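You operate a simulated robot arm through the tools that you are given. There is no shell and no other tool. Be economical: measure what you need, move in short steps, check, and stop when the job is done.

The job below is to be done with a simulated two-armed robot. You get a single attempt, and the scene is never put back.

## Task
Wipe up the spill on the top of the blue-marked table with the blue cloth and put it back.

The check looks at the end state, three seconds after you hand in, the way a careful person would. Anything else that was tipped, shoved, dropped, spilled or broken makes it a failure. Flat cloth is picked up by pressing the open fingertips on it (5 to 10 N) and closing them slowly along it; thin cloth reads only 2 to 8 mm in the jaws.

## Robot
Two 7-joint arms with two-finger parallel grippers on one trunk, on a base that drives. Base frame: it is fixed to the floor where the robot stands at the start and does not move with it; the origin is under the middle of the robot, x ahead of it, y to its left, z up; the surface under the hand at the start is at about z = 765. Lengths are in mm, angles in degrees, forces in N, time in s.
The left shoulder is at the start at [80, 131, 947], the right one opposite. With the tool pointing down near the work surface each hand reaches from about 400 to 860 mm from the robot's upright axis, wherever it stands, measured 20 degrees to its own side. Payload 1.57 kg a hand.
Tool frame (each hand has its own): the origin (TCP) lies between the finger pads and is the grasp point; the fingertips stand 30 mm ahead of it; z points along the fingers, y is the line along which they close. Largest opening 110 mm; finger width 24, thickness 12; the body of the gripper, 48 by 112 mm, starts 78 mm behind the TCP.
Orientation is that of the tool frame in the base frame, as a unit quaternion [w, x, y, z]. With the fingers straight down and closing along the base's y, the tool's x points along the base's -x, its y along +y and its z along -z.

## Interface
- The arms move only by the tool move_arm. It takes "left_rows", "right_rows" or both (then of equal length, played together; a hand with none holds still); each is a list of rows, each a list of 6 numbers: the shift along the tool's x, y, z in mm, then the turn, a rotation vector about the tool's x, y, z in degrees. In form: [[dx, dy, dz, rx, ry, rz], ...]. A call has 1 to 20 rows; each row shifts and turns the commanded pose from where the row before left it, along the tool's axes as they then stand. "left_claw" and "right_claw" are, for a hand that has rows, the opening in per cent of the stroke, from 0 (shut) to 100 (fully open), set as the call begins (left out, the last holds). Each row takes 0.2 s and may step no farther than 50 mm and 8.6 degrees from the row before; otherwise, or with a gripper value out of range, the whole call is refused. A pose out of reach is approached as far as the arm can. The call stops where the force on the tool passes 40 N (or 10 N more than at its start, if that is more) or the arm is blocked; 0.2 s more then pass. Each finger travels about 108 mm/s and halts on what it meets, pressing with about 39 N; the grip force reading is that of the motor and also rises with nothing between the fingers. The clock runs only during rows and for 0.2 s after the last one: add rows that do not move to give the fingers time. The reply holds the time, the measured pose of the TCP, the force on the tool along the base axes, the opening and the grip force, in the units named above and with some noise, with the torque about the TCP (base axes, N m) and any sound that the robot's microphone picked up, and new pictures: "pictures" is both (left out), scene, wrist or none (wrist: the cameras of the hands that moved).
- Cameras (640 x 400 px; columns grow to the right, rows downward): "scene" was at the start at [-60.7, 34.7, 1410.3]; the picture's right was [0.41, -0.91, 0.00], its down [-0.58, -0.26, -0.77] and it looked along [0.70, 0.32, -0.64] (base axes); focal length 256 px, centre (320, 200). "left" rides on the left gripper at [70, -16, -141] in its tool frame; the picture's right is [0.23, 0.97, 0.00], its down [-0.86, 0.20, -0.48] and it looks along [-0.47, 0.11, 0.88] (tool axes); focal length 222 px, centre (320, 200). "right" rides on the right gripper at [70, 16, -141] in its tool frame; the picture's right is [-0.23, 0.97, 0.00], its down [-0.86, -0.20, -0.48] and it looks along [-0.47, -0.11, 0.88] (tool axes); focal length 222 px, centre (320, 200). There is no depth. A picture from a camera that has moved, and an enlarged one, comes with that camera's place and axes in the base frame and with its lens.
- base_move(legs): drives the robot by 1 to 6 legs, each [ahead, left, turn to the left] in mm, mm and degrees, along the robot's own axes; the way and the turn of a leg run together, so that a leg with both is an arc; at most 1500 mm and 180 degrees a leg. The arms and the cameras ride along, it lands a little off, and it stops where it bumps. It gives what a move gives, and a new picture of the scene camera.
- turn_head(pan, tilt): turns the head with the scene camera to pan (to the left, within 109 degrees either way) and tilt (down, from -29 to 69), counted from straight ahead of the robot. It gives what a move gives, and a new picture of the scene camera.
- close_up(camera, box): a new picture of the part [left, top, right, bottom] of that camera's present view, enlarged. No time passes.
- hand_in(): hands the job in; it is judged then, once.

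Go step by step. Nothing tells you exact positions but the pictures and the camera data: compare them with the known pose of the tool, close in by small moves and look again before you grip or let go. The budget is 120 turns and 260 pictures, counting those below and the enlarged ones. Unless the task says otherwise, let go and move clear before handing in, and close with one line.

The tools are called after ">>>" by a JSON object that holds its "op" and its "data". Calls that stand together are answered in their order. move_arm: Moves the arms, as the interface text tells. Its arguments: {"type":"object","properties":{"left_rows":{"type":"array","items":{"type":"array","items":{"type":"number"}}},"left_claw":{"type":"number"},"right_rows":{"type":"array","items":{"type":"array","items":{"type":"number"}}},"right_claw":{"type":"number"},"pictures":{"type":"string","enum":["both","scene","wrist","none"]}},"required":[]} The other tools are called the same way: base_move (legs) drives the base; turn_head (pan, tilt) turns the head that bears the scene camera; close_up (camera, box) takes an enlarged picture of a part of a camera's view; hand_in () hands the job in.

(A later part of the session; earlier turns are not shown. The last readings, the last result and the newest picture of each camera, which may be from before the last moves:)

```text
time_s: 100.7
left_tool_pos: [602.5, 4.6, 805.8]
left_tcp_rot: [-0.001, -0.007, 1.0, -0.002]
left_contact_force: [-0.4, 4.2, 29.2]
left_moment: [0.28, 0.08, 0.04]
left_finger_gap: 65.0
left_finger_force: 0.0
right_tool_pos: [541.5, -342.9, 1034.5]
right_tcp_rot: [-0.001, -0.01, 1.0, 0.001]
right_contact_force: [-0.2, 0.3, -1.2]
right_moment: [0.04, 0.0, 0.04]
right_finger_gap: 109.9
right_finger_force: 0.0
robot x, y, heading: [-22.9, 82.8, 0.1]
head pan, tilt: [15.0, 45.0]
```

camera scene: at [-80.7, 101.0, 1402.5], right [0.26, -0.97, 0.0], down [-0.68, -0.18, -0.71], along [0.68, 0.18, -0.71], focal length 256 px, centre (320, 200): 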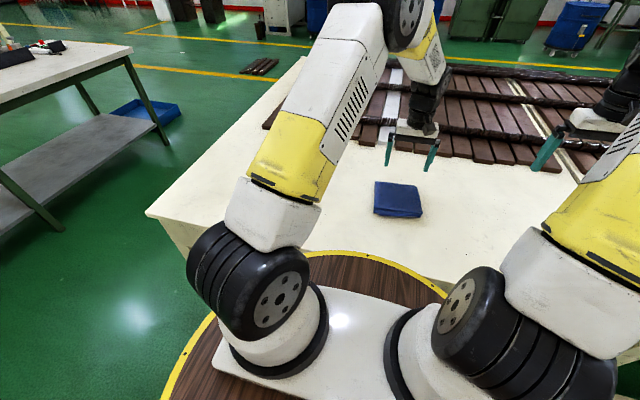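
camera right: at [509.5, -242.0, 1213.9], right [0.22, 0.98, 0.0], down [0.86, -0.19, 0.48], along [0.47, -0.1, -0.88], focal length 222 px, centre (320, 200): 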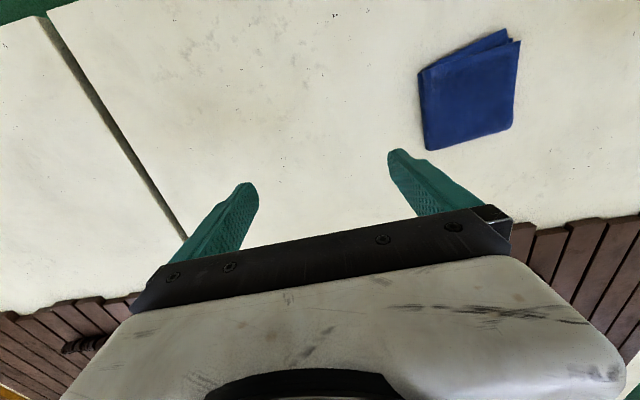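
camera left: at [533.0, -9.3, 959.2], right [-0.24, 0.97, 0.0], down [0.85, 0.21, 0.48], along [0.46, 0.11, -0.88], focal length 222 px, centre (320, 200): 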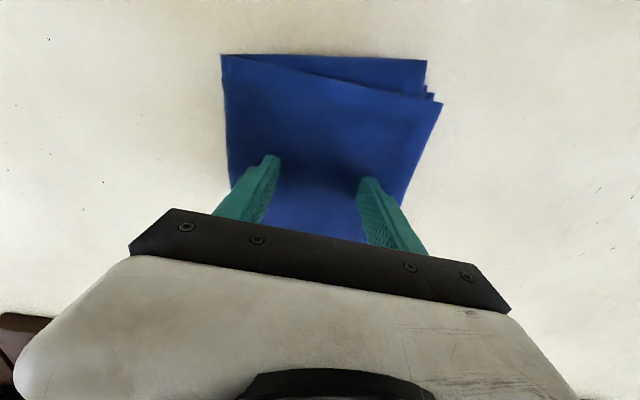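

Contact is at a tip height of about 777, so the folded cloth is roughly 12 mm thick. I'll ease to about 9 N and close slowly.

>>> {"op": "move_arm", "data": {"left_rows": [[0, 0, -3.5, 0, 0, 0], [0, 0, 0, 0, 0, 0]], "pictures": "none"}}

>>> {"op": "move_arm", "data": {"left_rows": [[0, 0, 0, 0, 0, 0]], "left_claw": 50, "pictures": "none"}}

>>> {"op": "move_arm", "data": {"left_rows": [[0, 0, 0, 0, 0, 0]], "left_claw": 40, "pictures": "wrist"}}

```text
time_s: 101.3
left_tool_pos: [601.7, 5.4, 806.2]
left_tcp_rot: [0.0, -0.009, 1.0, -0.002]
left_contact_force: [3.4, 1.8, 11.5]
left_moment: [0.05, -0.08, -0.01]
left_finger_gap: 64.9
left_finger_force: 0.1
right_tool_pos: [541.3, -342.5, 1034.0]
right_tcp_rot: [0.001, -0.008, 1.0, 0.001]
right_contact_force: [0.3, 0.3, 0.2]
right_moment: [0.02, 0.0, -0.01]
right_finger_gap: 110.0
right_finger_force: 0.2
robot x, y, heading: [-21.5, 84.2, -0.3]
head pan, tilt: [15.0, 45.0]
```

```text
time_s: 101.7
left_tool_pos: [600.1, 3.9, 807.0]
left_tcp_rot: [-0.002, -0.008, 1.0, -0.002]
left_contact_force: [-0.5, -0.8, 9.5]
left_moment: [-0.01, 0.04, 0.01]
left_finger_gap: 53.3
left_finger_force: 0.0
right_tool_pos: [542.9, -343.9, 1034.0]
right_tcp_rot: [0.0, -0.01, 1.0, 0.001]
right_contact_force: [0.9, 0.2, -0.4]
right_moment: [0.03, -0.01, 0.0]
right_finger_gap: 109.8
right_finger_force: 0.1
robot x, y, heading: [-23.7, 76.4, -0.3]
head pan, tilt: [15.0, 45.0]
```

```text
time_s: 102.1
left_tool_pos: [600.1, 4.8, 807.6]
left_tcp_rot: [0.0, -0.008, 1.0, -0.001]
left_contact_force: [-0.2, -1.0, 9.5]
left_moment: [-0.02, 0.03, 0.01]
left_finger_gap: 42.6
left_finger_force: 0.0
right_tool_pos: [541.3, -342.3, 1033.0]
right_tcp_rot: [0.0, -0.01, 1.0, 0.001]
right_contact_force: [0.4, -0.1, 0.6]
right_moment: [-0.01, 0.02, 0.01]
right_finger_gap: 109.7
right_finger_force: 0.1
robot x, y, heading: [-21.1, 80.4, 0.0]
head pan, tilt: [15.0, 45.0]
camera left: at [531.5, -11.3, 949.2], right [-0.24, 0.97, 0.0], down [0.85, 0.21, 0.48], along [0.46, 0.11, -0.88], focal length 222 px, centre (320, 200)
```

left: 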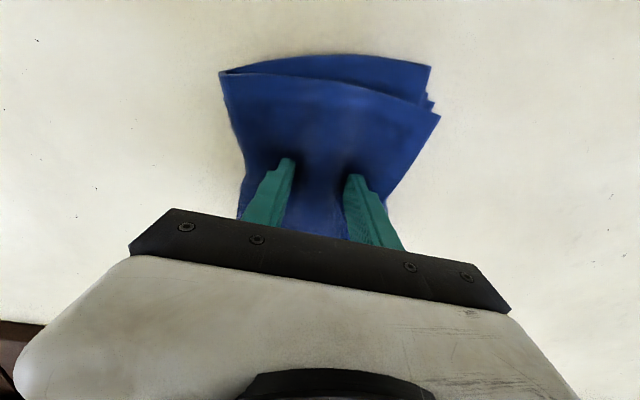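

The cloth is bunching up between the fingers, all layers together. I'll keep closing.

>>> {"op": "move_arm", "data": {"left_rows": [[0, 0, 0, 0, 0, 0]], "left_claw": 30, "pictures": "none"}}

>>> {"op": "move_arm", "data": {"left_rows": [[0, 0, 0, 0, 0, 0]], "left_claw": 20, "pictures": "none"}}

>>> {"op": "move_arm", "data": {"left_rows": [[0, 0, 0, 0, 0, 0]], "left_claw": 10, "pictures": "none"}}

>>> {"op": "move_arm", "data": {"left_rows": [[0, 0, 0, 0, 0, 0], [0, 0, 0, 0, 0, 0]], "left_claw": 0}}

```text
time_s: 102.5
left_tool_pos: [601.9, 4.9, 807.2]
left_tcp_rot: [-0.001, -0.008, 1.0, -0.001]
left_contact_force: [-0.7, -0.7, 10.1]
left_moment: [0.03, 0.05, 0.0]
left_finger_gap: 32.6
left_finger_force: 0.1
right_tool_pos: [542.0, -344.1, 1033.8]
right_tcp_rot: [0.0, -0.01, 1.0, 0.001]
right_contact_force: [0.0, 0.0, 0.2]
right_moment: [-0.01, 0.02, -0.01]
right_finger_gap: 110.1
right_finger_force: 0.0
robot x, y, heading: [-13.9, 83.5, -0.2]
head pan, tilt: [15.0, 45.0]
```

```text
time_s: 102.9
left_tool_pos: [601.8, 3.6, 806.9]
left_tcp_rot: [-0.001, -0.008, 1.0, -0.002]
left_contact_force: [-0.8, 0.8, 10.3]
left_moment: [-0.01, -0.02, 0.06]
left_finger_gap: 25.1
left_finger_force: 1.4
right_tool_pos: [541.8, -342.2, 1033.6]
right_tcp_rot: [-0.001, -0.009, 1.0, 0.002]
right_contact_force: [0.7, -0.6, 0.2]
right_moment: [0.01, 0.01, -0.03]
right_finger_gap: 110.0
right_finger_force: 0.0
robot x, y, heading: [-19.9, 80.2, 0.1]
head pan, tilt: [15.0, 45.0]
```

```text
time_s: 103.3
left_tool_pos: [601.1, 4.4, 807.4]
left_tcp_rot: [-0.001, -0.008, 1.0, -0.003]
left_contact_force: [0.5, 0.9, 10.6]
left_moment: [-0.01, 0.01, 0.06]
left_finger_gap: 16.3
left_finger_force: 31.9
right_tool_pos: [541.9, -342.9, 1033.8]
right_tcp_rot: [0.0, -0.009, 1.0, 0.002]
right_contact_force: [0.1, 0.1, 0.5]
right_moment: [0.01, -0.02, -0.04]
right_finger_gap: 110.0
right_finger_force: 0.1
robot x, y, heading: [-23.4, 82.1, 0.2]
head pan, tilt: [15.0, 45.0]
```

```text
time_s: 103.9
left_tool_pos: [601.1, 5.7, 807.4]
left_tcp_rot: [-0.001, -0.007, 1.0, -0.001]
left_contact_force: [0.0, 0.5, 10.3]
left_moment: [-0.01, 0.01, 0.03]
left_finger_gap: 16.0
left_finger_force: 32.0
right_tool_pos: [541.3, -342.9, 1033.4]
right_tcp_rot: [0.0, -0.01, 1.0, 0.001]
right_contact_force: [-0.3, 0.6, 0.3]
right_moment: [0.0, -0.02, 0.03]
right_finger_gap: 109.7
right_finger_force: 0.0
robot x, y, heading: [-20.6, 84.7, -0.2]
head pan, tilt: [15.0, 45.0]
camera scene: at [-81.0, 101.0, 1402.5], right [0.26, -0.97, 0.0], down [-0.68, -0.18, -0.71], along [0.68, 0.18, -0.71], focal length 256 px, centre (320, 200)
camera left: at [531.7, -11.2, 949.3], right [-0.24, 0.97, 0.0], down [0.85, 0.21, 0.48], along [0.46, 0.11, -0.88], focal length 222 px, centre (320, 200)
```

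scene: 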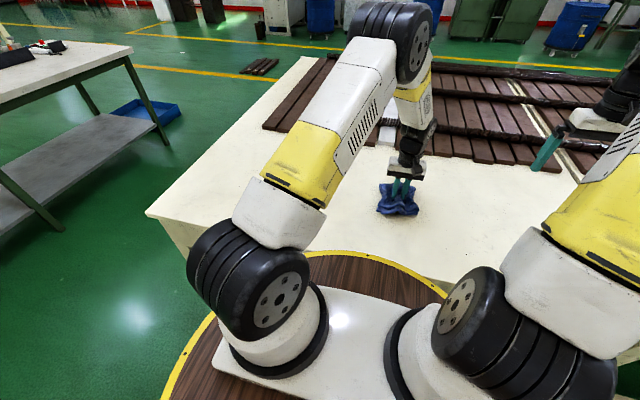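
left: 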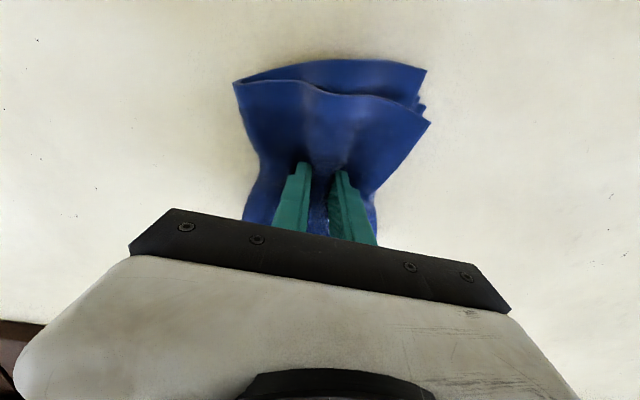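

Gripped: 16 mm of cloth at 32 N. I'll lift it and see how it hangs.

>>> {"op": "move_arm", "data": {"left_rows": [[0, 0, -15, 0, 0, 0], [0, 0, -25, 0, 0, 0], [0, 0, -30, 0, 0, 0], [0, 0, 0, 0, 0, 0], [0, 0, 0, 0, 0, 0]]}}

>>> {"op": "close_up", "data": {"camera": "scene", "box": [340, 130, 468, 210]}}

```text
time_s: 105.1
left_tool_pos: [600.3, 4.3, 875.5]
left_tcp_rot: [-0.001, -0.008, 1.0, -0.002]
left_contact_force: [0.6, -0.4, -0.2]
left_moment: [0.0, 0.02, 0.07]
left_finger_gap: 15.2
left_finger_force: 30.8
right_tool_pos: [542.4, -342.9, 1033.9]
right_tcp_rot: [0.0, -0.01, 1.0, 0.001]
right_contact_force: [0.1, 0.4, 0.4]
right_moment: [0.01, 0.02, 0.0]
right_finger_gap: 110.0
right_finger_force: 0.1
robot x, y, heading: [-20.5, 78.4, 0.0]
head pan, tilt: [15.0, 45.0]
camera scene: at [-80.7, 101.0, 1402.5], right [0.26, -0.97, 0.0], down [-0.68, -0.18, -0.71], along [0.68, 0.18, -0.71], focal length 256 px, centre (320, 200)
camera left: at [529.9, -11.9, 1018.3], right [-0.24, 0.97, 0.0], down [0.85, 0.21, 0.48], along [0.46, 0.11, -0.88], focal length 222 px, centre (320, 200)
```

scene: 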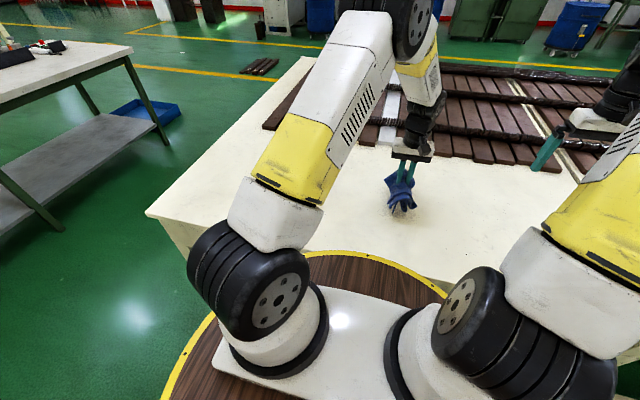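
left: 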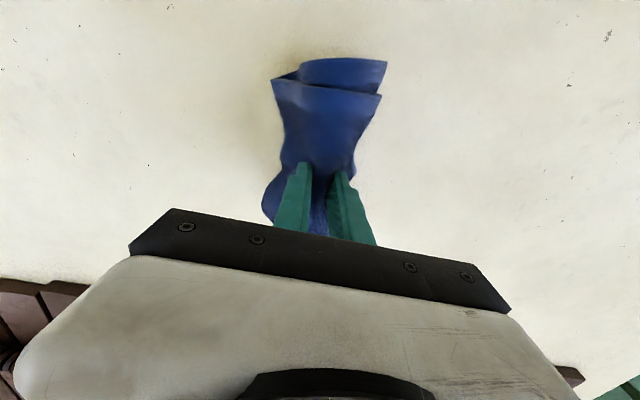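

```text
5.00 times, centred on (404, 170) of scene
camera zoom: at [-80.7, 101.0, 1402.5], right [0.26, -0.97, 0.0], down [-0.68, -0.18, -0.71], along [0.68, 0.18, -0.71], focal length 1282 px, centre (-100, 350)
```

zoom: 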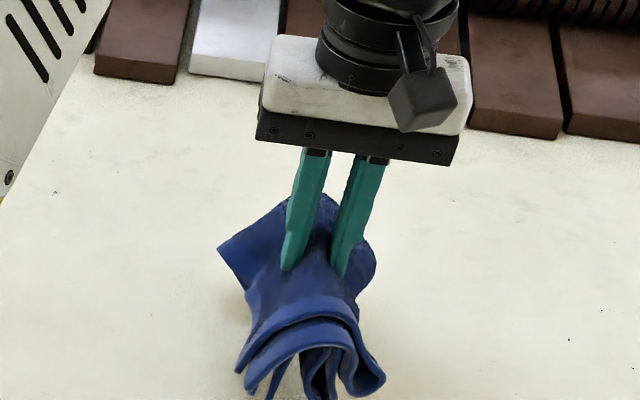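

The whole folded cloth is held. I'll carry it to the spill at (597, 568).

>>> {"op": "move_arm", "data": {"left_rows": [[0, 0, -35, 0, 0, 0], [0, 43, 0, 0, 0, 0], [0, 43, 0, 0, 0, 0], [0, 43, 0, 0, 0, 0], [0, 43, 0, 0, 0, 0], [0, 43, 0, 0, 0, 0], [0, 43, 0, 0, 0, 0], [0, 43, 0, 0, 0, 0], [0, 43, 0, 0, 0, 0], [0, 43, 0, 0, 0, 0], [0, 43, 0, 0, 0, 0], [0, 43, 0, 0, 0, 0], [0, 43, 0, 0, 0, 0], [0, 43, 0, 0, 0, 0], [0, 0, 0, 0, 0, 0]]}}

>>> {"op": "close_up", "data": {"camera": "left", "box": [200, 40, 440, 190]}}

```text
time_s: 108.3
left_tool_pos: [591.8, 563.4, 908.5]
left_tcp_rot: [-0.001, -0.007, 1.0, -0.002]
left_contact_force: [-0.5, -0.3, -0.8]
left_moment: [-0.04, 0.03, 0.0]
left_finger_gap: 15.1
left_finger_force: 30.2
right_tool_pos: [542.7, -342.6, 1033.2]
right_tcp_rot: [0.001, -0.009, 1.0, 0.001]
right_contact_force: [-0.3, 0.4, 1.1]
right_moment: [0.01, 0.01, -0.01]
right_finger_gap: 110.0
right_finger_force: 0.0
robot x, y, heading: [-19.3, 79.2, -0.2]
head pan, tilt: [15.0, 45.0]
camera scene: at [-80.8, 101.1, 1402.5], right [0.26, -0.97, 0.0], down [-0.68, -0.18, -0.71], along [0.68, 0.18, -0.71], focal length 256 px, centre (320, 200)
camera left: at [523.0, 547.2, 1051.3], right [-0.24, 0.97, 0.0], down [0.85, 0.21, 0.48], along [0.46, 0.11, -0.88], focal length 222 px, centre (320, 200)
```

scene: 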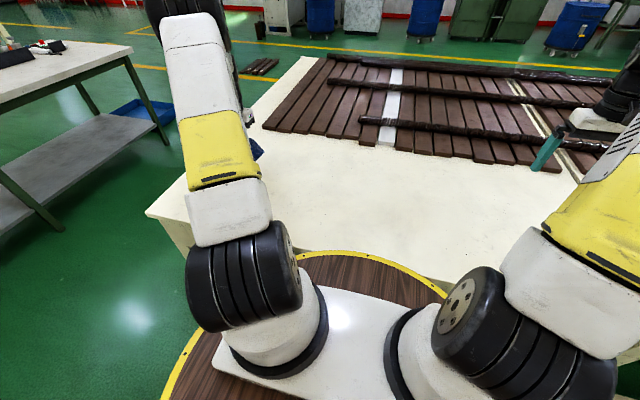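
left: 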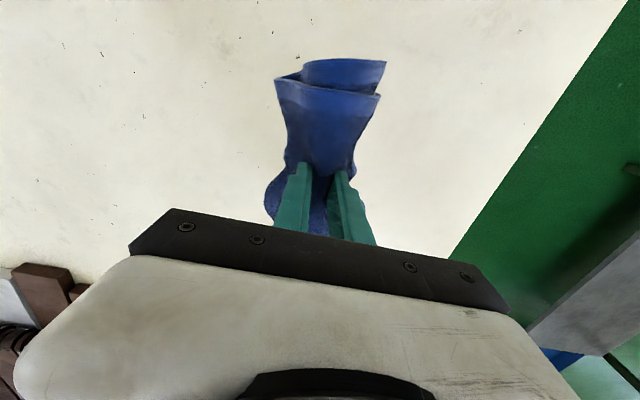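

```text
2.67 times, centred on (320, 115) of left
camera zoom: at [523.0, 547.2, 1051.3], right [-0.24, 0.97, 0.0], down [0.85, 0.21, 0.48], along [0.46, 0.11, -0.88], focal length 592 px, centre (320, 427)
```

zoom: 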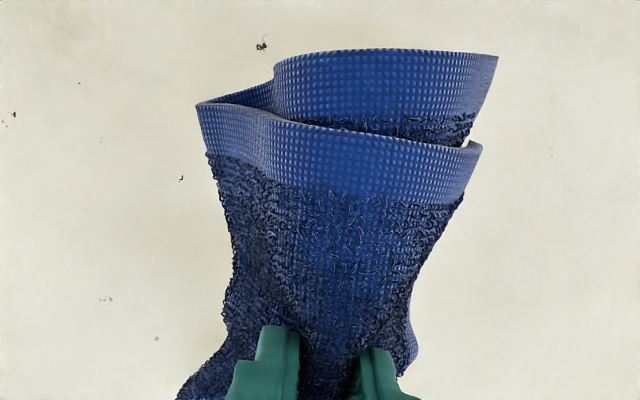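

Now I'll lower onto the spill.

>>> {"op": "move_arm", "data": {"left_rows": [[-3, 3, 30, 0, 0, 0], [0, 0, 30, 0, 0, 0], [0, 0, 20, 0, 0, 0], [0, 0, 10, 0, 0, 0], [0, 0, 5, 0, 0, 0], [0, 0, 0, 0, 0, 0]], "pictures": "wrist"}}

>>> {"op": "move_arm", "data": {"left_rows": [[0, 0, 4, 0, 0, 0], [0, 0, 0, 0, 0, 0]], "pictures": "none"}}

```text
time_s: 109.7
left_tool_pos: [596.7, 568.1, 815.0]
left_tcp_rot: [0.001, -0.008, 1.0, -0.002]
left_contact_force: [-0.3, -0.4, 8.5]
left_moment: [-0.05, 0.03, 0.02]
left_finger_gap: 15.6
left_finger_force: 31.4
right_tool_pos: [542.0, -341.9, 1033.1]
right_tcp_rot: [0.0, -0.009, 1.0, 0.0]
right_contact_force: [-0.3, 0.4, 0.5]
right_moment: [0.01, -0.02, 0.03]
right_finger_gap: 110.0
right_finger_force: 0.1
robot x, y, heading: [-22.1, 79.8, -0.2]
head pan, tilt: [15.0, 45.0]
camera left: at [527.1, 551.2, 957.6], right [-0.24, 0.97, 0.0], down [0.85, 0.21, 0.48], along [0.46, 0.11, -0.88], focal length 222 px, centre (320, 200)
```

left: 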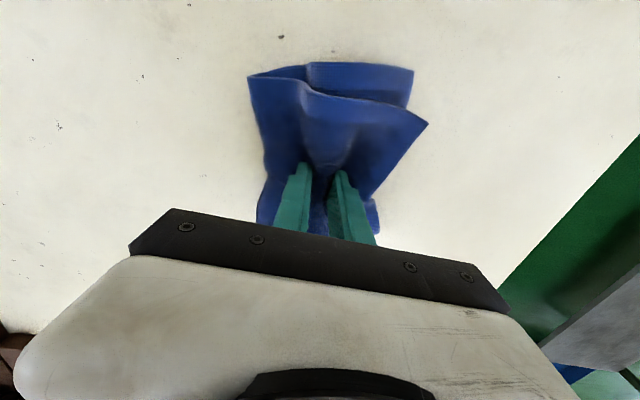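

```text
time_s: 110.3
left_tool_pos: [596.1, 566.7, 812.5]
left_tcp_rot: [-0.001, -0.009, 1.0, -0.001]
left_contact_force: [-1.9, -2.5, 16.7]
left_moment: [-0.03, 0.08, -0.05]
left_finger_gap: 15.4
left_finger_force: 31.3
right_tool_pos: [542.0, -343.8, 1034.6]
right_tcp_rot: [0.0, -0.009, 1.0, 0.002]
right_contact_force: [0.2, 0.1, 0.0]
right_moment: [-0.03, 0.01, -0.02]
right_finger_gap: 110.1
right_finger_force: 0.0
robot x, y, heading: [-20.6, 81.9, 0.1]
head pan, tilt: [15.0, 45.0]
```

Pressing lightly at about 15 N, I'll wipe with back-and-forth strokes over the patch.

>>> {"op": "move_arm", "data": {"left_rows": [[28, -21, 0, 0, 0, 0], [28, -21, 0, 0, 0, 0], [-28, 0, 0, 0, 0, 0], [-28, 0, 0, 0, 0, 0], [-28, 0, 0, 0, 0, 0], [-28, 0, 0, 0, 0, 0], [0, 21, 0, 0, 0, 0], [28, 0, 0, 0, 0, 0], [28, 0, 0, 0, 0, 0], [28, 0, 0, 0, 0, 0], [28, 0, 0, 0, 0, 0], [0, 21, 0, 0, 0, 0], [-28, 0, 0, 0, 0, 0], [-28, 0, 0, 0, 0, 0], [-28, 0, 0, 0, 0, 0], [-28, 0, 0, 0, 0, 0], [0, 21, 0, 0, 0, 0], [28, 0, 0, 0, 0, 0], [28, 0, 0, 0, 0, 0], [28, 0, 0, 0, 0, 0]], "pictures": "wrist"}}

>>> {"op": "move_arm", "data": {"left_rows": [[28, 0, 0, 0, 0, 0], [0, 21, 0, 0, 0, 0], [-28, 0, 0, 0, 0, 0], [-28, 0, 0, 0, 0, 0], [-28, 0, 0, 0, 0, 0], [-28, 0, 0, 0, 0, 0], [0, -28, 0, 0, 0, 0], [0, -28, 0, 0, 0, 0], [0, -28, 0, 0, 0, 0], [28, 0, 0, 0, 0, 0], [0, 28, 0, 0, 0, 0], [0, 28, 0, 0, 0, 0], [0, 28, 0, 0, 0, 0], [28, 0, 0, 0, 0, 0], [0, -28, 0, 0, 0, 0], [0, -28, 0, 0, 0, 0], [0, -28, 0, 0, 0, 0], [28, 0, 0, 0, 0, 0], [0, 28, 0, 0, 0, 0], [0, 28, 0, 0, 0, 0]], "pictures": "none"}}

```text
time_s: 114.5
left_tool_pos: [567.6, 587.6, 811.1]
left_tcp_rot: [-0.001, -0.007, 1.0, -0.001]
left_contact_force: [4.4, 1.0, 13.8]
left_moment: [0.06, -0.09, 0.0]
left_finger_gap: 15.4
left_finger_force: 31.1
right_tool_pos: [542.3, -342.6, 1032.7]
right_tcp_rot: [0.0, -0.01, 1.0, 0.001]
right_contact_force: [0.7, -0.1, -1.3]
right_moment: [0.02, 0.02, 0.01]
right_finger_gap: 109.8
right_finger_force: 0.1
robot x, y, heading: [-19.0, 81.5, -0.2]
head pan, tilt: [15.0, 45.0]
camera left: at [497.6, 571.3, 953.4], right [-0.24, 0.97, 0.0], down [0.85, 0.21, 0.48], along [0.46, 0.11, -0.88], focal length 222 px, centre (320, 200)
```

left: 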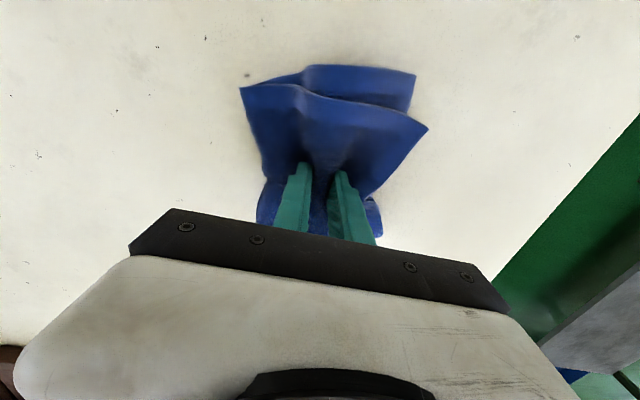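

```text
time_s: 118.7
left_tool_pos: [566.4, 580.3, 811.7]
left_tcp_rot: [-0.001, -0.007, 1.0, -0.002]
left_contact_force: [-1.5, -3.1, 9.7]
left_moment: [-0.07, 0.03, 0.06]
left_finger_gap: 15.2
left_finger_force: 31.0
right_tool_pos: [542.4, -343.5, 1035.0]
right_tcp_rot: [0.0, -0.01, 1.0, 0.002]
right_contact_force: [-0.5, -0.2, 0.3]
right_moment: [0.01, 0.04, 0.02]
right_finger_gap: 110.2
right_finger_force: 0.0
robot x, y, heading: [-18.7, 79.0, -0.1]
head pan, tilt: [15.0, 45.0]
```

Now I'll lift and move aside so the left camera can see the wiped spot.

>>> {"op": "move_arm", "data": {"left_rows": [[0, 0, -40, 0, 0, 0], [0, 0, -45, 0, 0, 0], [0, 0, -45, 0, 0, 0], [0, 0, -45, 0, 0, 0], [0, -40, -25, 0, 0, 0], [0, -40, -25, 0, 0, 0], [0, -40, 0, 0, 0, 0], [0, -40, 0, 0, 0, 0], [0, 0, 0, 0, 0, 0]], "pictures": "wrist"}}

>>> {"op": "close_up", "data": {"camera": "left", "box": [360, 50, 520, 150]}}

>>> {"op": "close_up", "data": {"camera": "left", "box": [370, 100, 450, 150]}}

```text
time_s: 120.7
left_tool_pos: [571.7, 421.3, 1035.0]
left_tcp_rot: [-0.001, -0.008, 1.0, -0.002]
left_contact_force: [0.4, 0.2, -0.8]
left_moment: [-0.01, -0.03, 0.04]
left_finger_gap: 15.2
left_finger_force: 30.8
right_tool_pos: [541.7, -342.2, 1033.8]
right_tcp_rot: [0.0, -0.01, 1.0, 0.0]
right_contact_force: [-0.1, 0.6, 0.2]
right_moment: [0.02, 0.04, 0.03]
right_finger_gap: 109.8
right_finger_force: 0.1
robot x, y, heading: [-20.7, 80.7, -0.0]
head pan, tilt: [15.0, 45.0]
camera left: at [501.7, 404.9, 1177.1], right [-0.24, 0.97, 0.0], down [0.85, 0.21, 0.48], along [0.46, 0.11, -0.88], focal length 222 px, centre (320, 200)
```

left: 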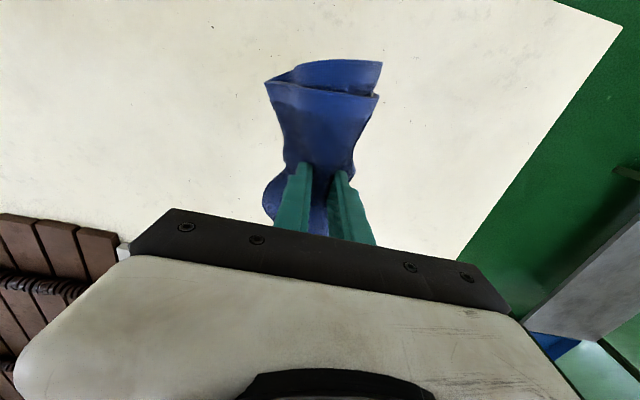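

```text
4.00 times, centred on (440, 100) of left
camera zoom: at [501.7, 404.9, 1177.1], right [-0.24, 0.97, 0.0], down [0.85, 0.21, 0.48], along [0.46, 0.11, -0.88], focal length 888 px, centre (-160, 600)
```

zoom: 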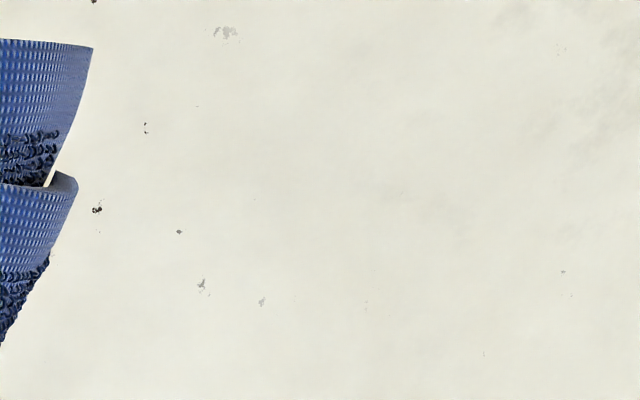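

```text
8.00 times, centred on (410, 125) of left
camera zoom: at [501.7, 404.9, 1177.1], right [-0.24, 0.97, 0.0], down [0.85, 0.21, 0.48], along [0.46, 0.11, -0.88], focal length 1777 px, centre (-400, 800)
```

zoom: 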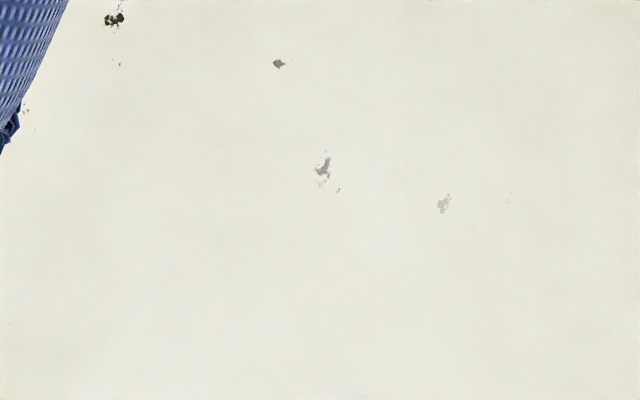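

>>> {"op": "close_up", "data": {"camera": "left", "box": [355, 120, 451, 180]}}

>>> {"op": "close_up", "data": {"camera": "left", "box": [350, 130, 510, 230]}}

```text
6.67 times, centred on (403, 150) of left
camera zoom: at [501.7, 404.9, 1177.1], right [-0.24, 0.97, 0.0], down [0.85, 0.21, 0.48], along [0.46, 0.11, -0.88], focal length 1481 px, centre (-233, 533)
```

zoom: 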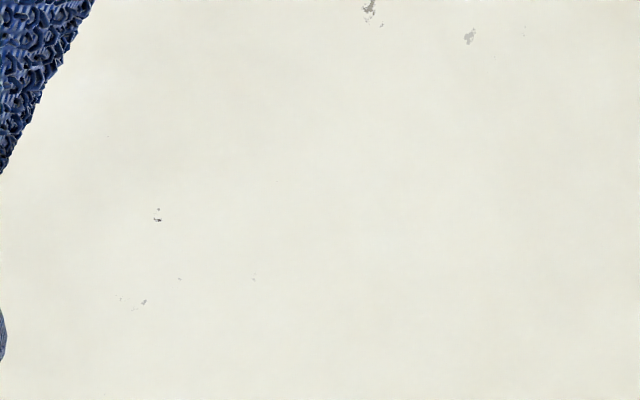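

```text
4.00 times, centred on (430, 180) of left
camera zoom: at [501.7, 404.9, 1177.1], right [-0.24, 0.97, 0.0], down [0.85, 0.21, 0.48], along [0.46, 0.11, -0.88], focal length 888 px, centre (-120, 280)
```

zoom: 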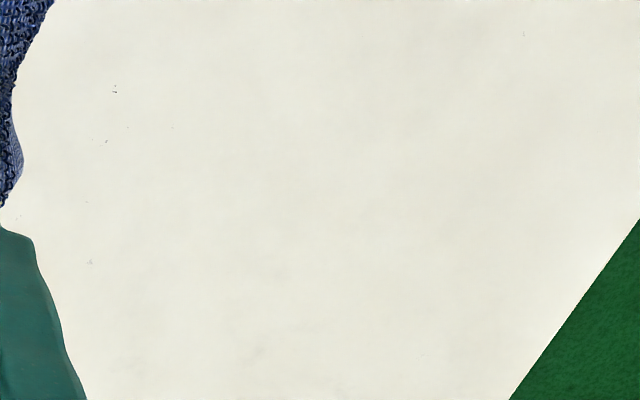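

The wiped spot looks clean: only the table's own specks remain. I'll carry the cloth back to (601, 5).

>>> {"op": "move_arm", "data": {"left_rows": [[-3, -41.6, 0, 0, 0, 0], [-3, -41.6, 0, 0, 0, 0], [-3, -41.6, 0, 0, 0, 0], [-3, -41.6, 14, 0, 0, 0], [-3, -41.6, 14, 0, 0, 0], [-3, -41.6, 14, 0, 0, 0], [-3, -41.6, 14, 0, 0, 0], [-3, -41.6, 14, 0, 0, 0], [-3, -41.6, 14, 0, 0, 0], [-3, -41.6, 14, 0, 0, 0], [0, 0, 20, 0, 0, 0], [0, 0, 20, 0, 0, 0], [0, 0, 0, 0, 0, 0]]}}

```text
time_s: 123.5
left_tool_pos: [606.1, 4.6, 897.2]
left_tcp_rot: [-0.001, -0.008, 1.0, -0.003]
left_contact_force: [0.4, 0.3, -1.3]
left_moment: [0.02, 0.04, 0.05]
left_finger_gap: 15.2
left_finger_force: 30.5
right_tool_pos: [542.0, -342.2, 1034.0]
right_tcp_rot: [0.0, -0.01, 1.0, 0.001]
right_contact_force: [-1.2, 0.0, -0.4]
right_moment: [0.0, -0.01, -0.01]
right_finger_gap: 110.0
right_finger_force: 0.0
robot x, y, heading: [-21.4, 79.8, 0.1]
head pan, tilt: [15.0, 45.0]
camera scene: at [-80.7, 101.0, 1402.5], right [0.26, -0.97, 0.0], down [-0.68, -0.18, -0.71], along [0.68, 0.18, -0.71], focal length 256 px, centre (320, 200)
camera left: at [537.3, -11.1, 1040.3], right [-0.24, 0.97, 0.0], down [0.85, 0.21, 0.48], along [0.46, 0.11, -0.88], focal length 222 px, centre (320, 200)
```

scene: 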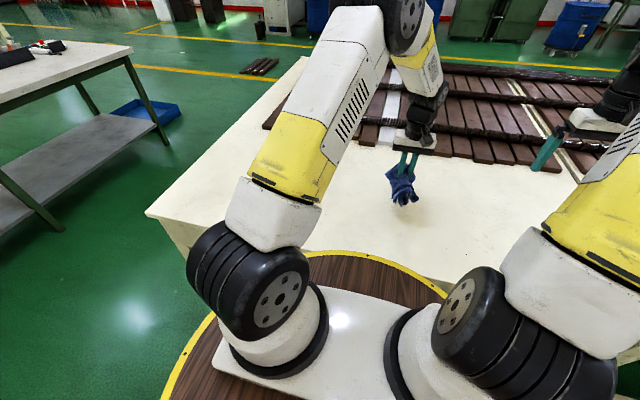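
left: 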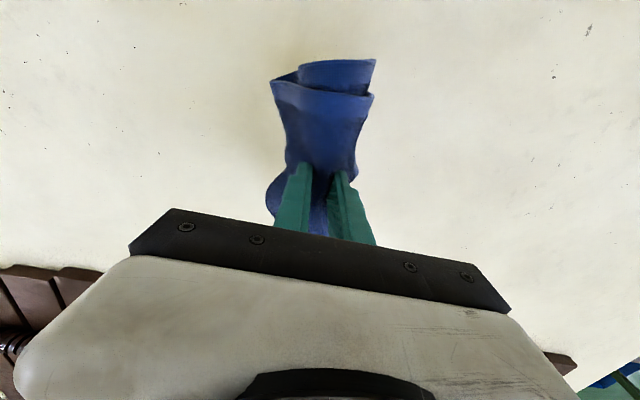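

>>> {"op": "move_arm", "data": {"left_rows": [[4, 0, 25, 0, 0, 0], [0, 0, 25, 0, 0, 0], [0, 0, 20, 0, 0, 0], [0, 0, 10, 0, 0, 0], [0, 0, 6, 0, 0, 0], [0, 0, 0, 0, 0, 0]], "pictures": "none"}}

>>> {"op": "move_arm", "data": {"left_rows": [[0, 0, 0, 0, 0, 0], [0, 0, 0, 0, 0, 0]], "left_claw": 25, "pictures": "none"}}

>>> {"op": "move_arm", "data": {"left_rows": [[0, 0, 0, 0, 0, 0]], "left_claw": 35, "pictures": "wrist"}}

```text
time_s: 124.9
left_tool_pos: [603.0, 4.7, 815.4]
left_tcp_rot: [0.0, -0.006, 1.0, -0.002]
left_contact_force: [-0.6, -0.8, 11.8]
left_moment: [0.06, 0.0, 0.04]
left_finger_gap: 15.3
left_finger_force: 31.0
right_tool_pos: [543.3, -342.2, 1033.6]
right_tcp_rot: [0.0, -0.009, 1.0, 0.001]
right_contact_force: [0.8, 0.1, 0.4]
right_moment: [-0.04, -0.02, 0.0]
right_finger_gap: 109.8
right_finger_force: 0.0
robot x, y, heading: [-16.5, 80.9, -0.3]
head pan, tilt: [15.0, 45.0]
```

```text
time_s: 125.5
left_tool_pos: [602.3, 5.2, 813.4]
left_tcp_rot: [-0.001, -0.007, 1.0, -0.001]
left_contact_force: [0.9, -1.5, 9.0]
left_moment: [0.02, -0.04, 0.0]
left_finger_gap: 27.0
left_finger_force: 0.1
right_tool_pos: [542.3, -342.3, 1034.3]
right_tcp_rot: [-0.001, -0.009, 1.0, 0.001]
right_contact_force: [0.4, 0.2, -0.2]
right_moment: [-0.01, -0.02, 0.02]
right_finger_gap: 110.1
right_finger_force: 0.1
robot x, y, heading: [-21.5, 77.8, 0.1]
head pan, tilt: [15.0, 45.0]
```

```text
time_s: 125.9
left_tool_pos: [602.7, 5.5, 813.6]
left_tcp_rot: [-0.002, -0.008, 1.0, -0.002]
left_contact_force: [-0.5, -1.1, 6.5]
left_moment: [0.06, 0.03, 0.03]
left_finger_gap: 37.1
left_finger_force: 0.0
right_tool_pos: [542.6, -342.2, 1034.1]
right_tcp_rot: [0.0, -0.01, 1.0, 0.0]
right_contact_force: [0.6, -0.4, 0.0]
right_moment: [0.01, 0.02, -0.01]
right_finger_gap: 109.9
right_finger_force: 0.0
robot x, y, heading: [-19.3, 81.7, -0.2]
head pan, tilt: [15.0, 45.0]
camera left: at [533.3, -10.9, 956.3], right [-0.24, 0.97, 0.0], down [0.85, 0.21, 0.48], along [0.46, 0.11, -0.88], focal length 222 px, centre (320, 200)
```

left: 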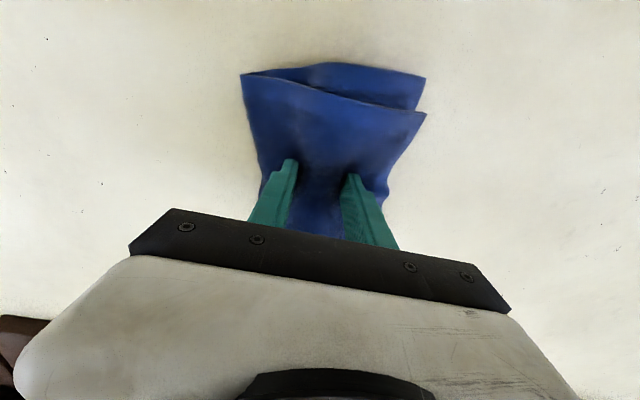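

The cloth is spreading again as the fingers open. I'll keep opening under light pressure and then lift off.

>>> {"op": "move_arm", "data": {"left_rows": [[0, 0, 2, 0, 0, 0], [0, 0, 0, 0, 0, 0]], "left_claw": 50, "pictures": "none"}}

>>> {"op": "move_arm", "data": {"left_rows": [[0, 0, 2, 0, 0, 0], [0, 0, 0, 0, 0, 0]], "left_claw": 65, "pictures": "none"}}

>>> {"op": "move_arm", "data": {"left_rows": [[0, 0, -10, 0, 0, 0], [0, 0, -40, 0, 0, 0], [0, 0, -40, 0, 0, 0], [0, 0, -40, 0, 0, 0], [0, 0, 0, 0, 0, 0]]}}

>>> {"op": "close_up", "data": {"camera": "left", "box": [200, 10, 440, 160]}}

```text
time_s: 126.5
left_tool_pos: [604.2, 5.3, 812.3]
left_tcp_rot: [-0.001, -0.008, 1.0, -0.002]
left_contact_force: [-0.2, 0.9, 4.8]
left_moment: [0.04, 0.03, 0.0]
left_finger_gap: 54.5
left_finger_force: 0.0
right_tool_pos: [542.8, -342.8, 1032.8]
right_tcp_rot: [-0.001, -0.009, 1.0, 0.002]
right_contact_force: [0.1, -0.1, 0.2]
right_moment: [0.02, -0.01, -0.01]
right_finger_gap: 110.2
right_finger_force: 0.1
robot x, y, heading: [-22.3, 80.3, -0.0]
head pan, tilt: [15.0, 45.0]
```

```text
time_s: 127.1
left_tool_pos: [602.1, 5.7, 810.5]
left_tcp_rot: [0.0, -0.008, 1.0, -0.002]
left_contact_force: [-0.2, -0.1, 1.8]
left_moment: [0.03, -0.01, 0.0]
left_finger_gap: 71.0
left_finger_force: 0.0
right_tool_pos: [542.6, -342.2, 1033.6]
right_tcp_rot: [0.0, -0.01, 1.0, 0.001]
right_contact_force: [-0.6, 0.6, -0.5]
right_moment: [-0.02, -0.01, -0.03]
right_finger_gap: 110.0
right_finger_force: 0.0
robot x, y, heading: [-21.9, 81.6, 0.1]
head pan, tilt: [15.0, 45.0]
```

```text
time_s: 128.3
left_tool_pos: [604.0, 3.6, 941.9]
left_tcp_rot: [-0.001, -0.008, 1.0, -0.002]
left_contact_force: [0.4, 0.0, 0.0]
left_moment: [0.01, 0.02, -0.02]
left_finger_gap: 71.5
left_finger_force: 0.0
right_tool_pos: [542.7, -342.1, 1033.1]
right_tcp_rot: [-0.001, -0.01, 1.0, 0.001]
right_contact_force: [-0.6, 0.3, -0.6]
right_moment: [-0.02, 0.02, 0.04]
right_finger_gap: 109.9
right_finger_force: 0.0
robot x, y, heading: [-22.1, 78.9, 0.3]
head pan, tilt: [15.0, 45.0]
camera scene: at [-80.7, 101.0, 1402.5], right [0.26, -0.97, 0.0], down [-0.68, -0.18, -0.71], along [0.68, 0.18, -0.71], focal length 256 px, centre (320, 200)
camera left: at [533.8, -11.9, 1083.4], right [-0.24, 0.97, 0.0], down [0.85, 0.21, 0.48], along [0.46, 0.11, -0.88], focal length 222 px, centre (320, 200)
```

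scene: 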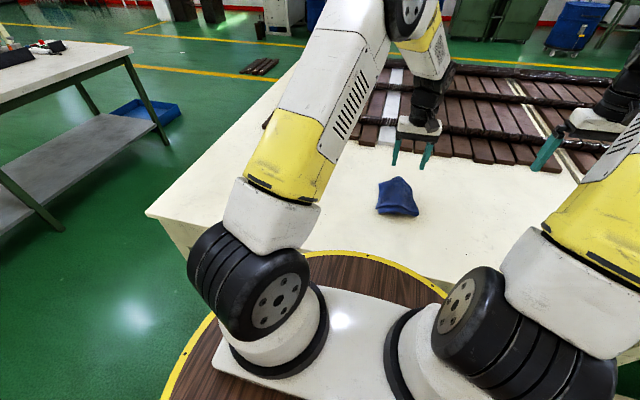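
left: 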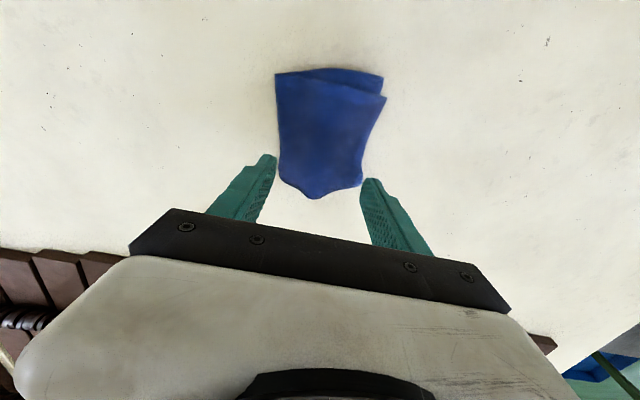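

```text
2.67 times, centred on (320, 85) of left
camera zoom: at [533.8, -11.9, 1083.4], right [-0.24, 0.97, 0.0], down [0.85, 0.21, 0.48], along [0.46, 0.11, -0.88], focal length 592 px, centre (320, 507)
```

zoom: 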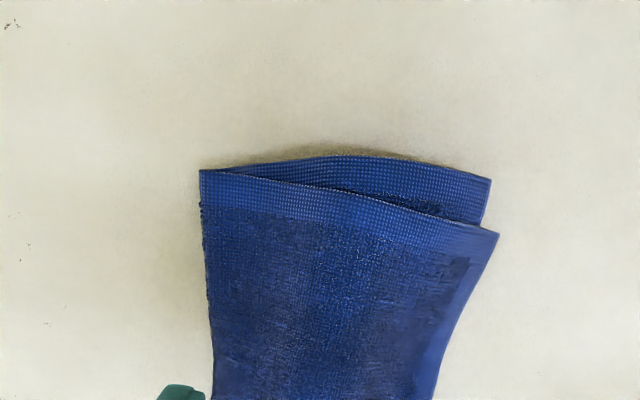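

The cloth is back at its place, slightly arched. Before tidying it I'll check the spill spot from the view that showed the glint.

>>> {"op": "move_arm", "data": {"left_rows": [[2.3, 40, -10, 0, 0, 0], [2.3, 40, -10, 0, 0, 0], [2.3, 40, -10, 0, 0, 0], [2.3, 40, -10, 0, 0, 0], [2.3, 40, -10, 0, 0, 0], [2.3, 40, -10, 0, 0, 0], [2.3, 40, -10, 0, 0, 0], [2.3, 40, -10, 0, 0, 0], [2.3, 40, -10, 0, 0, 0], [2.3, 40, -10, 0, 0, 0], [2.3, 40, -10, 0, 0, 0], [2.3, 40, -10, 0, 0, 0], [2.3, 40, -10, 0, 0, 0], [2.3, 40, 0, 0, 0, 0], [0, 0, 0, 0, 0, 0]], "left_claw": 100}}

>>> {"op": "close_up", "data": {"camera": "left", "box": [200, 40, 440, 190]}}

>>> {"op": "close_up", "data": {"camera": "left", "box": [260, 80, 380, 155]}}

>>> {"op": "close_up", "data": {"camera": "scene", "box": [340, 150, 468, 230]}}

```text
time_s: 131.5
left_tool_pos: [563.1, 565.8, 1069.1]
left_tcp_rot: [0.0, -0.007, 1.0, -0.002]
left_contact_force: [-0.4, 0.4, 0.1]
left_moment: [0.02, -0.03, 0.01]
left_finger_gap: 110.2
left_finger_force: 0.1
right_tool_pos: [542.3, -343.8, 1033.8]
right_tcp_rot: [-0.001, -0.01, 1.0, 0.001]
right_contact_force: [0.2, -0.3, -0.4]
right_moment: [0.03, -0.01, -0.01]
right_finger_gap: 110.0
right_finger_force: 0.1
robot x, y, heading: [-21.2, 82.7, 0.1]
head pan, tilt: [15.0, 45.0]
camera scene: at [-80.8, 101.1, 1402.5], right [0.26, -0.97, 0.0], down [-0.68, -0.18, -0.71], along [0.68, 0.18, -0.71], focal length 256 px, centre (320, 200)
camera left: at [493.1, 550.1, 1210.5], right [-0.24, 0.97, 0.0], down [0.85, 0.21, 0.48], along [0.46, 0.11, -0.88], focal length 222 px, centre (320, 200)
```

scene: 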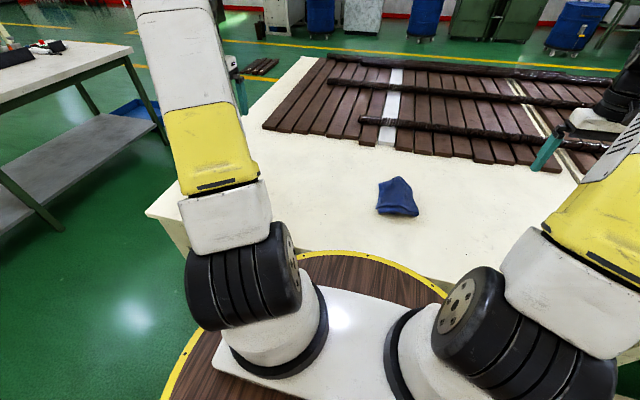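
left: 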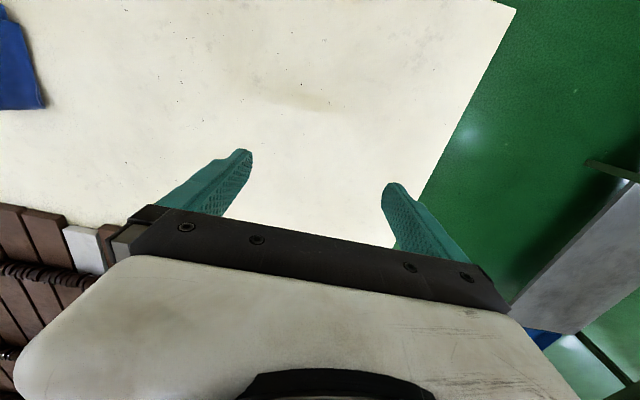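

```text
2.67 times, centred on (320, 115) of left
camera zoom: at [493.1, 550.1, 1210.5], right [-0.24, 0.97, 0.0], down [0.85, 0.21, 0.48], along [0.46, 0.11, -0.88], focal length 592 px, centre (320, 427)
```

zoom: 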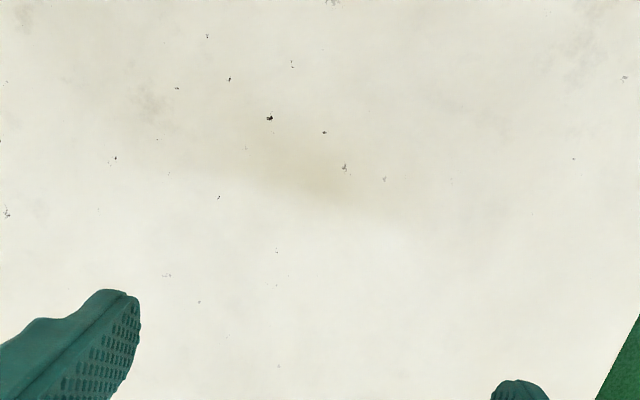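

```text
5.33 times, centred on (320, 118) of left
camera zoom: at [493.1, 550.1, 1210.5], right [-0.24, 0.97, 0.0], down [0.85, 0.21, 0.48], along [0.46, 0.11, -0.88], focal length 1185 px, centre (320, 640)
```

zoom: 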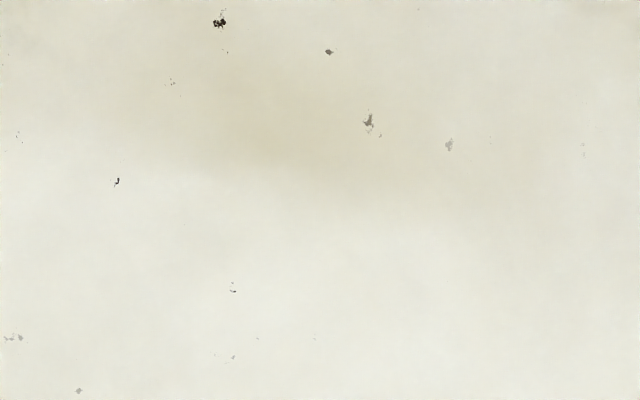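

```text
5.00 times, centred on (404, 190) of scene
camera zoom: at [-80.8, 101.1, 1402.5], right [0.26, -0.97, 0.0], down [-0.68, -0.18, -0.71], along [0.68, 0.18, -0.71], focal length 1282 px, centre (-100, 250)
```

zoom: 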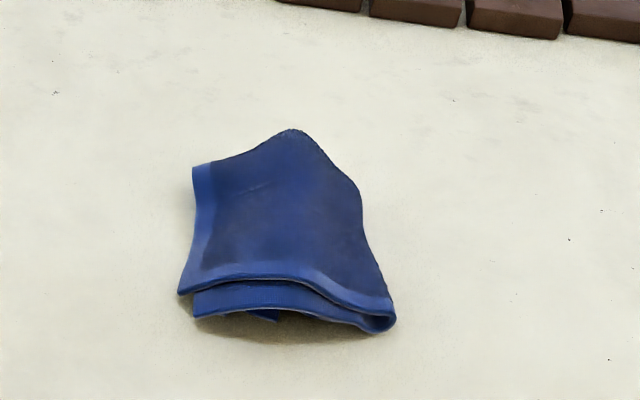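

The puddle is gone. The cloth still arches a little, so I'll press it flat gently, spreading the fingers outwards from its middle.

>>> {"op": "move_arm", "data": {"left_rows": [[-2.7, -40, 0, 0, 0, 0], [-2.7, -40, 0, 0, 0, 0], [-2.7, -40, 0, 0, 0, 0], [-2.7, -40, 0, 0, 0, 0], [-2.7, -40, 10, 0, 0, 0], [-2.7, -40, 10, 0, 0, 0], [-2.7, -40, 10, 0, 0, 0], [-2.7, -40, 10, 0, 0, 0], [-2.7, -40, 20, 0, 0, 0], [-2.7, -40, 20, 0, 0, 0], [-2.7, -40, 20, 0, 0, 0], [-2.7, -40, 20, 0, 0, 0], [-2.7, -40, 20, 0, 0, 0], [-2.7, -40, 20, 0, 0, 0], [0, 0, 20, 0, 0, 0], [0, 0, 15, 0, 0, 0], [0, 0, 0, 0, 0, 0]], "left_claw": 22, "pictures": "wrist"}}

```text
time_s: 135.1
left_tool_pos: [606.4, 3.5, 873.6]
left_tcp_rot: [-0.001, -0.007, 1.0, -0.001]
left_contact_force: [-0.6, -0.4, -0.1]
left_moment: [0.02, 0.01, -0.01]
left_finger_gap: 24.1
left_finger_force: 0.0
right_tool_pos: [541.6, -342.5, 1033.1]
right_tcp_rot: [0.0, -0.009, 1.0, 0.001]
right_contact_force: [0.7, 0.0, 0.1]
right_moment: [0.02, -0.01, -0.04]
right_finger_gap: 110.0
right_finger_force: 0.1
robot x, y, heading: [-24.6, 81.5, 0.2]
head pan, tilt: [15.0, 45.0]
camera left: at [538.1, -11.3, 1015.6], right [-0.24, 0.97, 0.0], down [0.85, 0.21, 0.48], along [0.46, 0.11, -0.88], focal length 222 px, centre (320, 200)
```

left: 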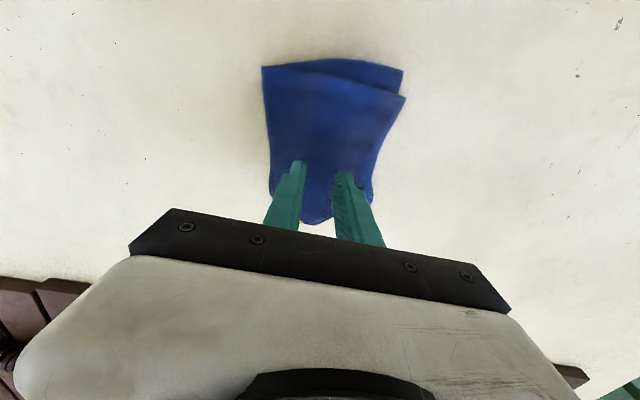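

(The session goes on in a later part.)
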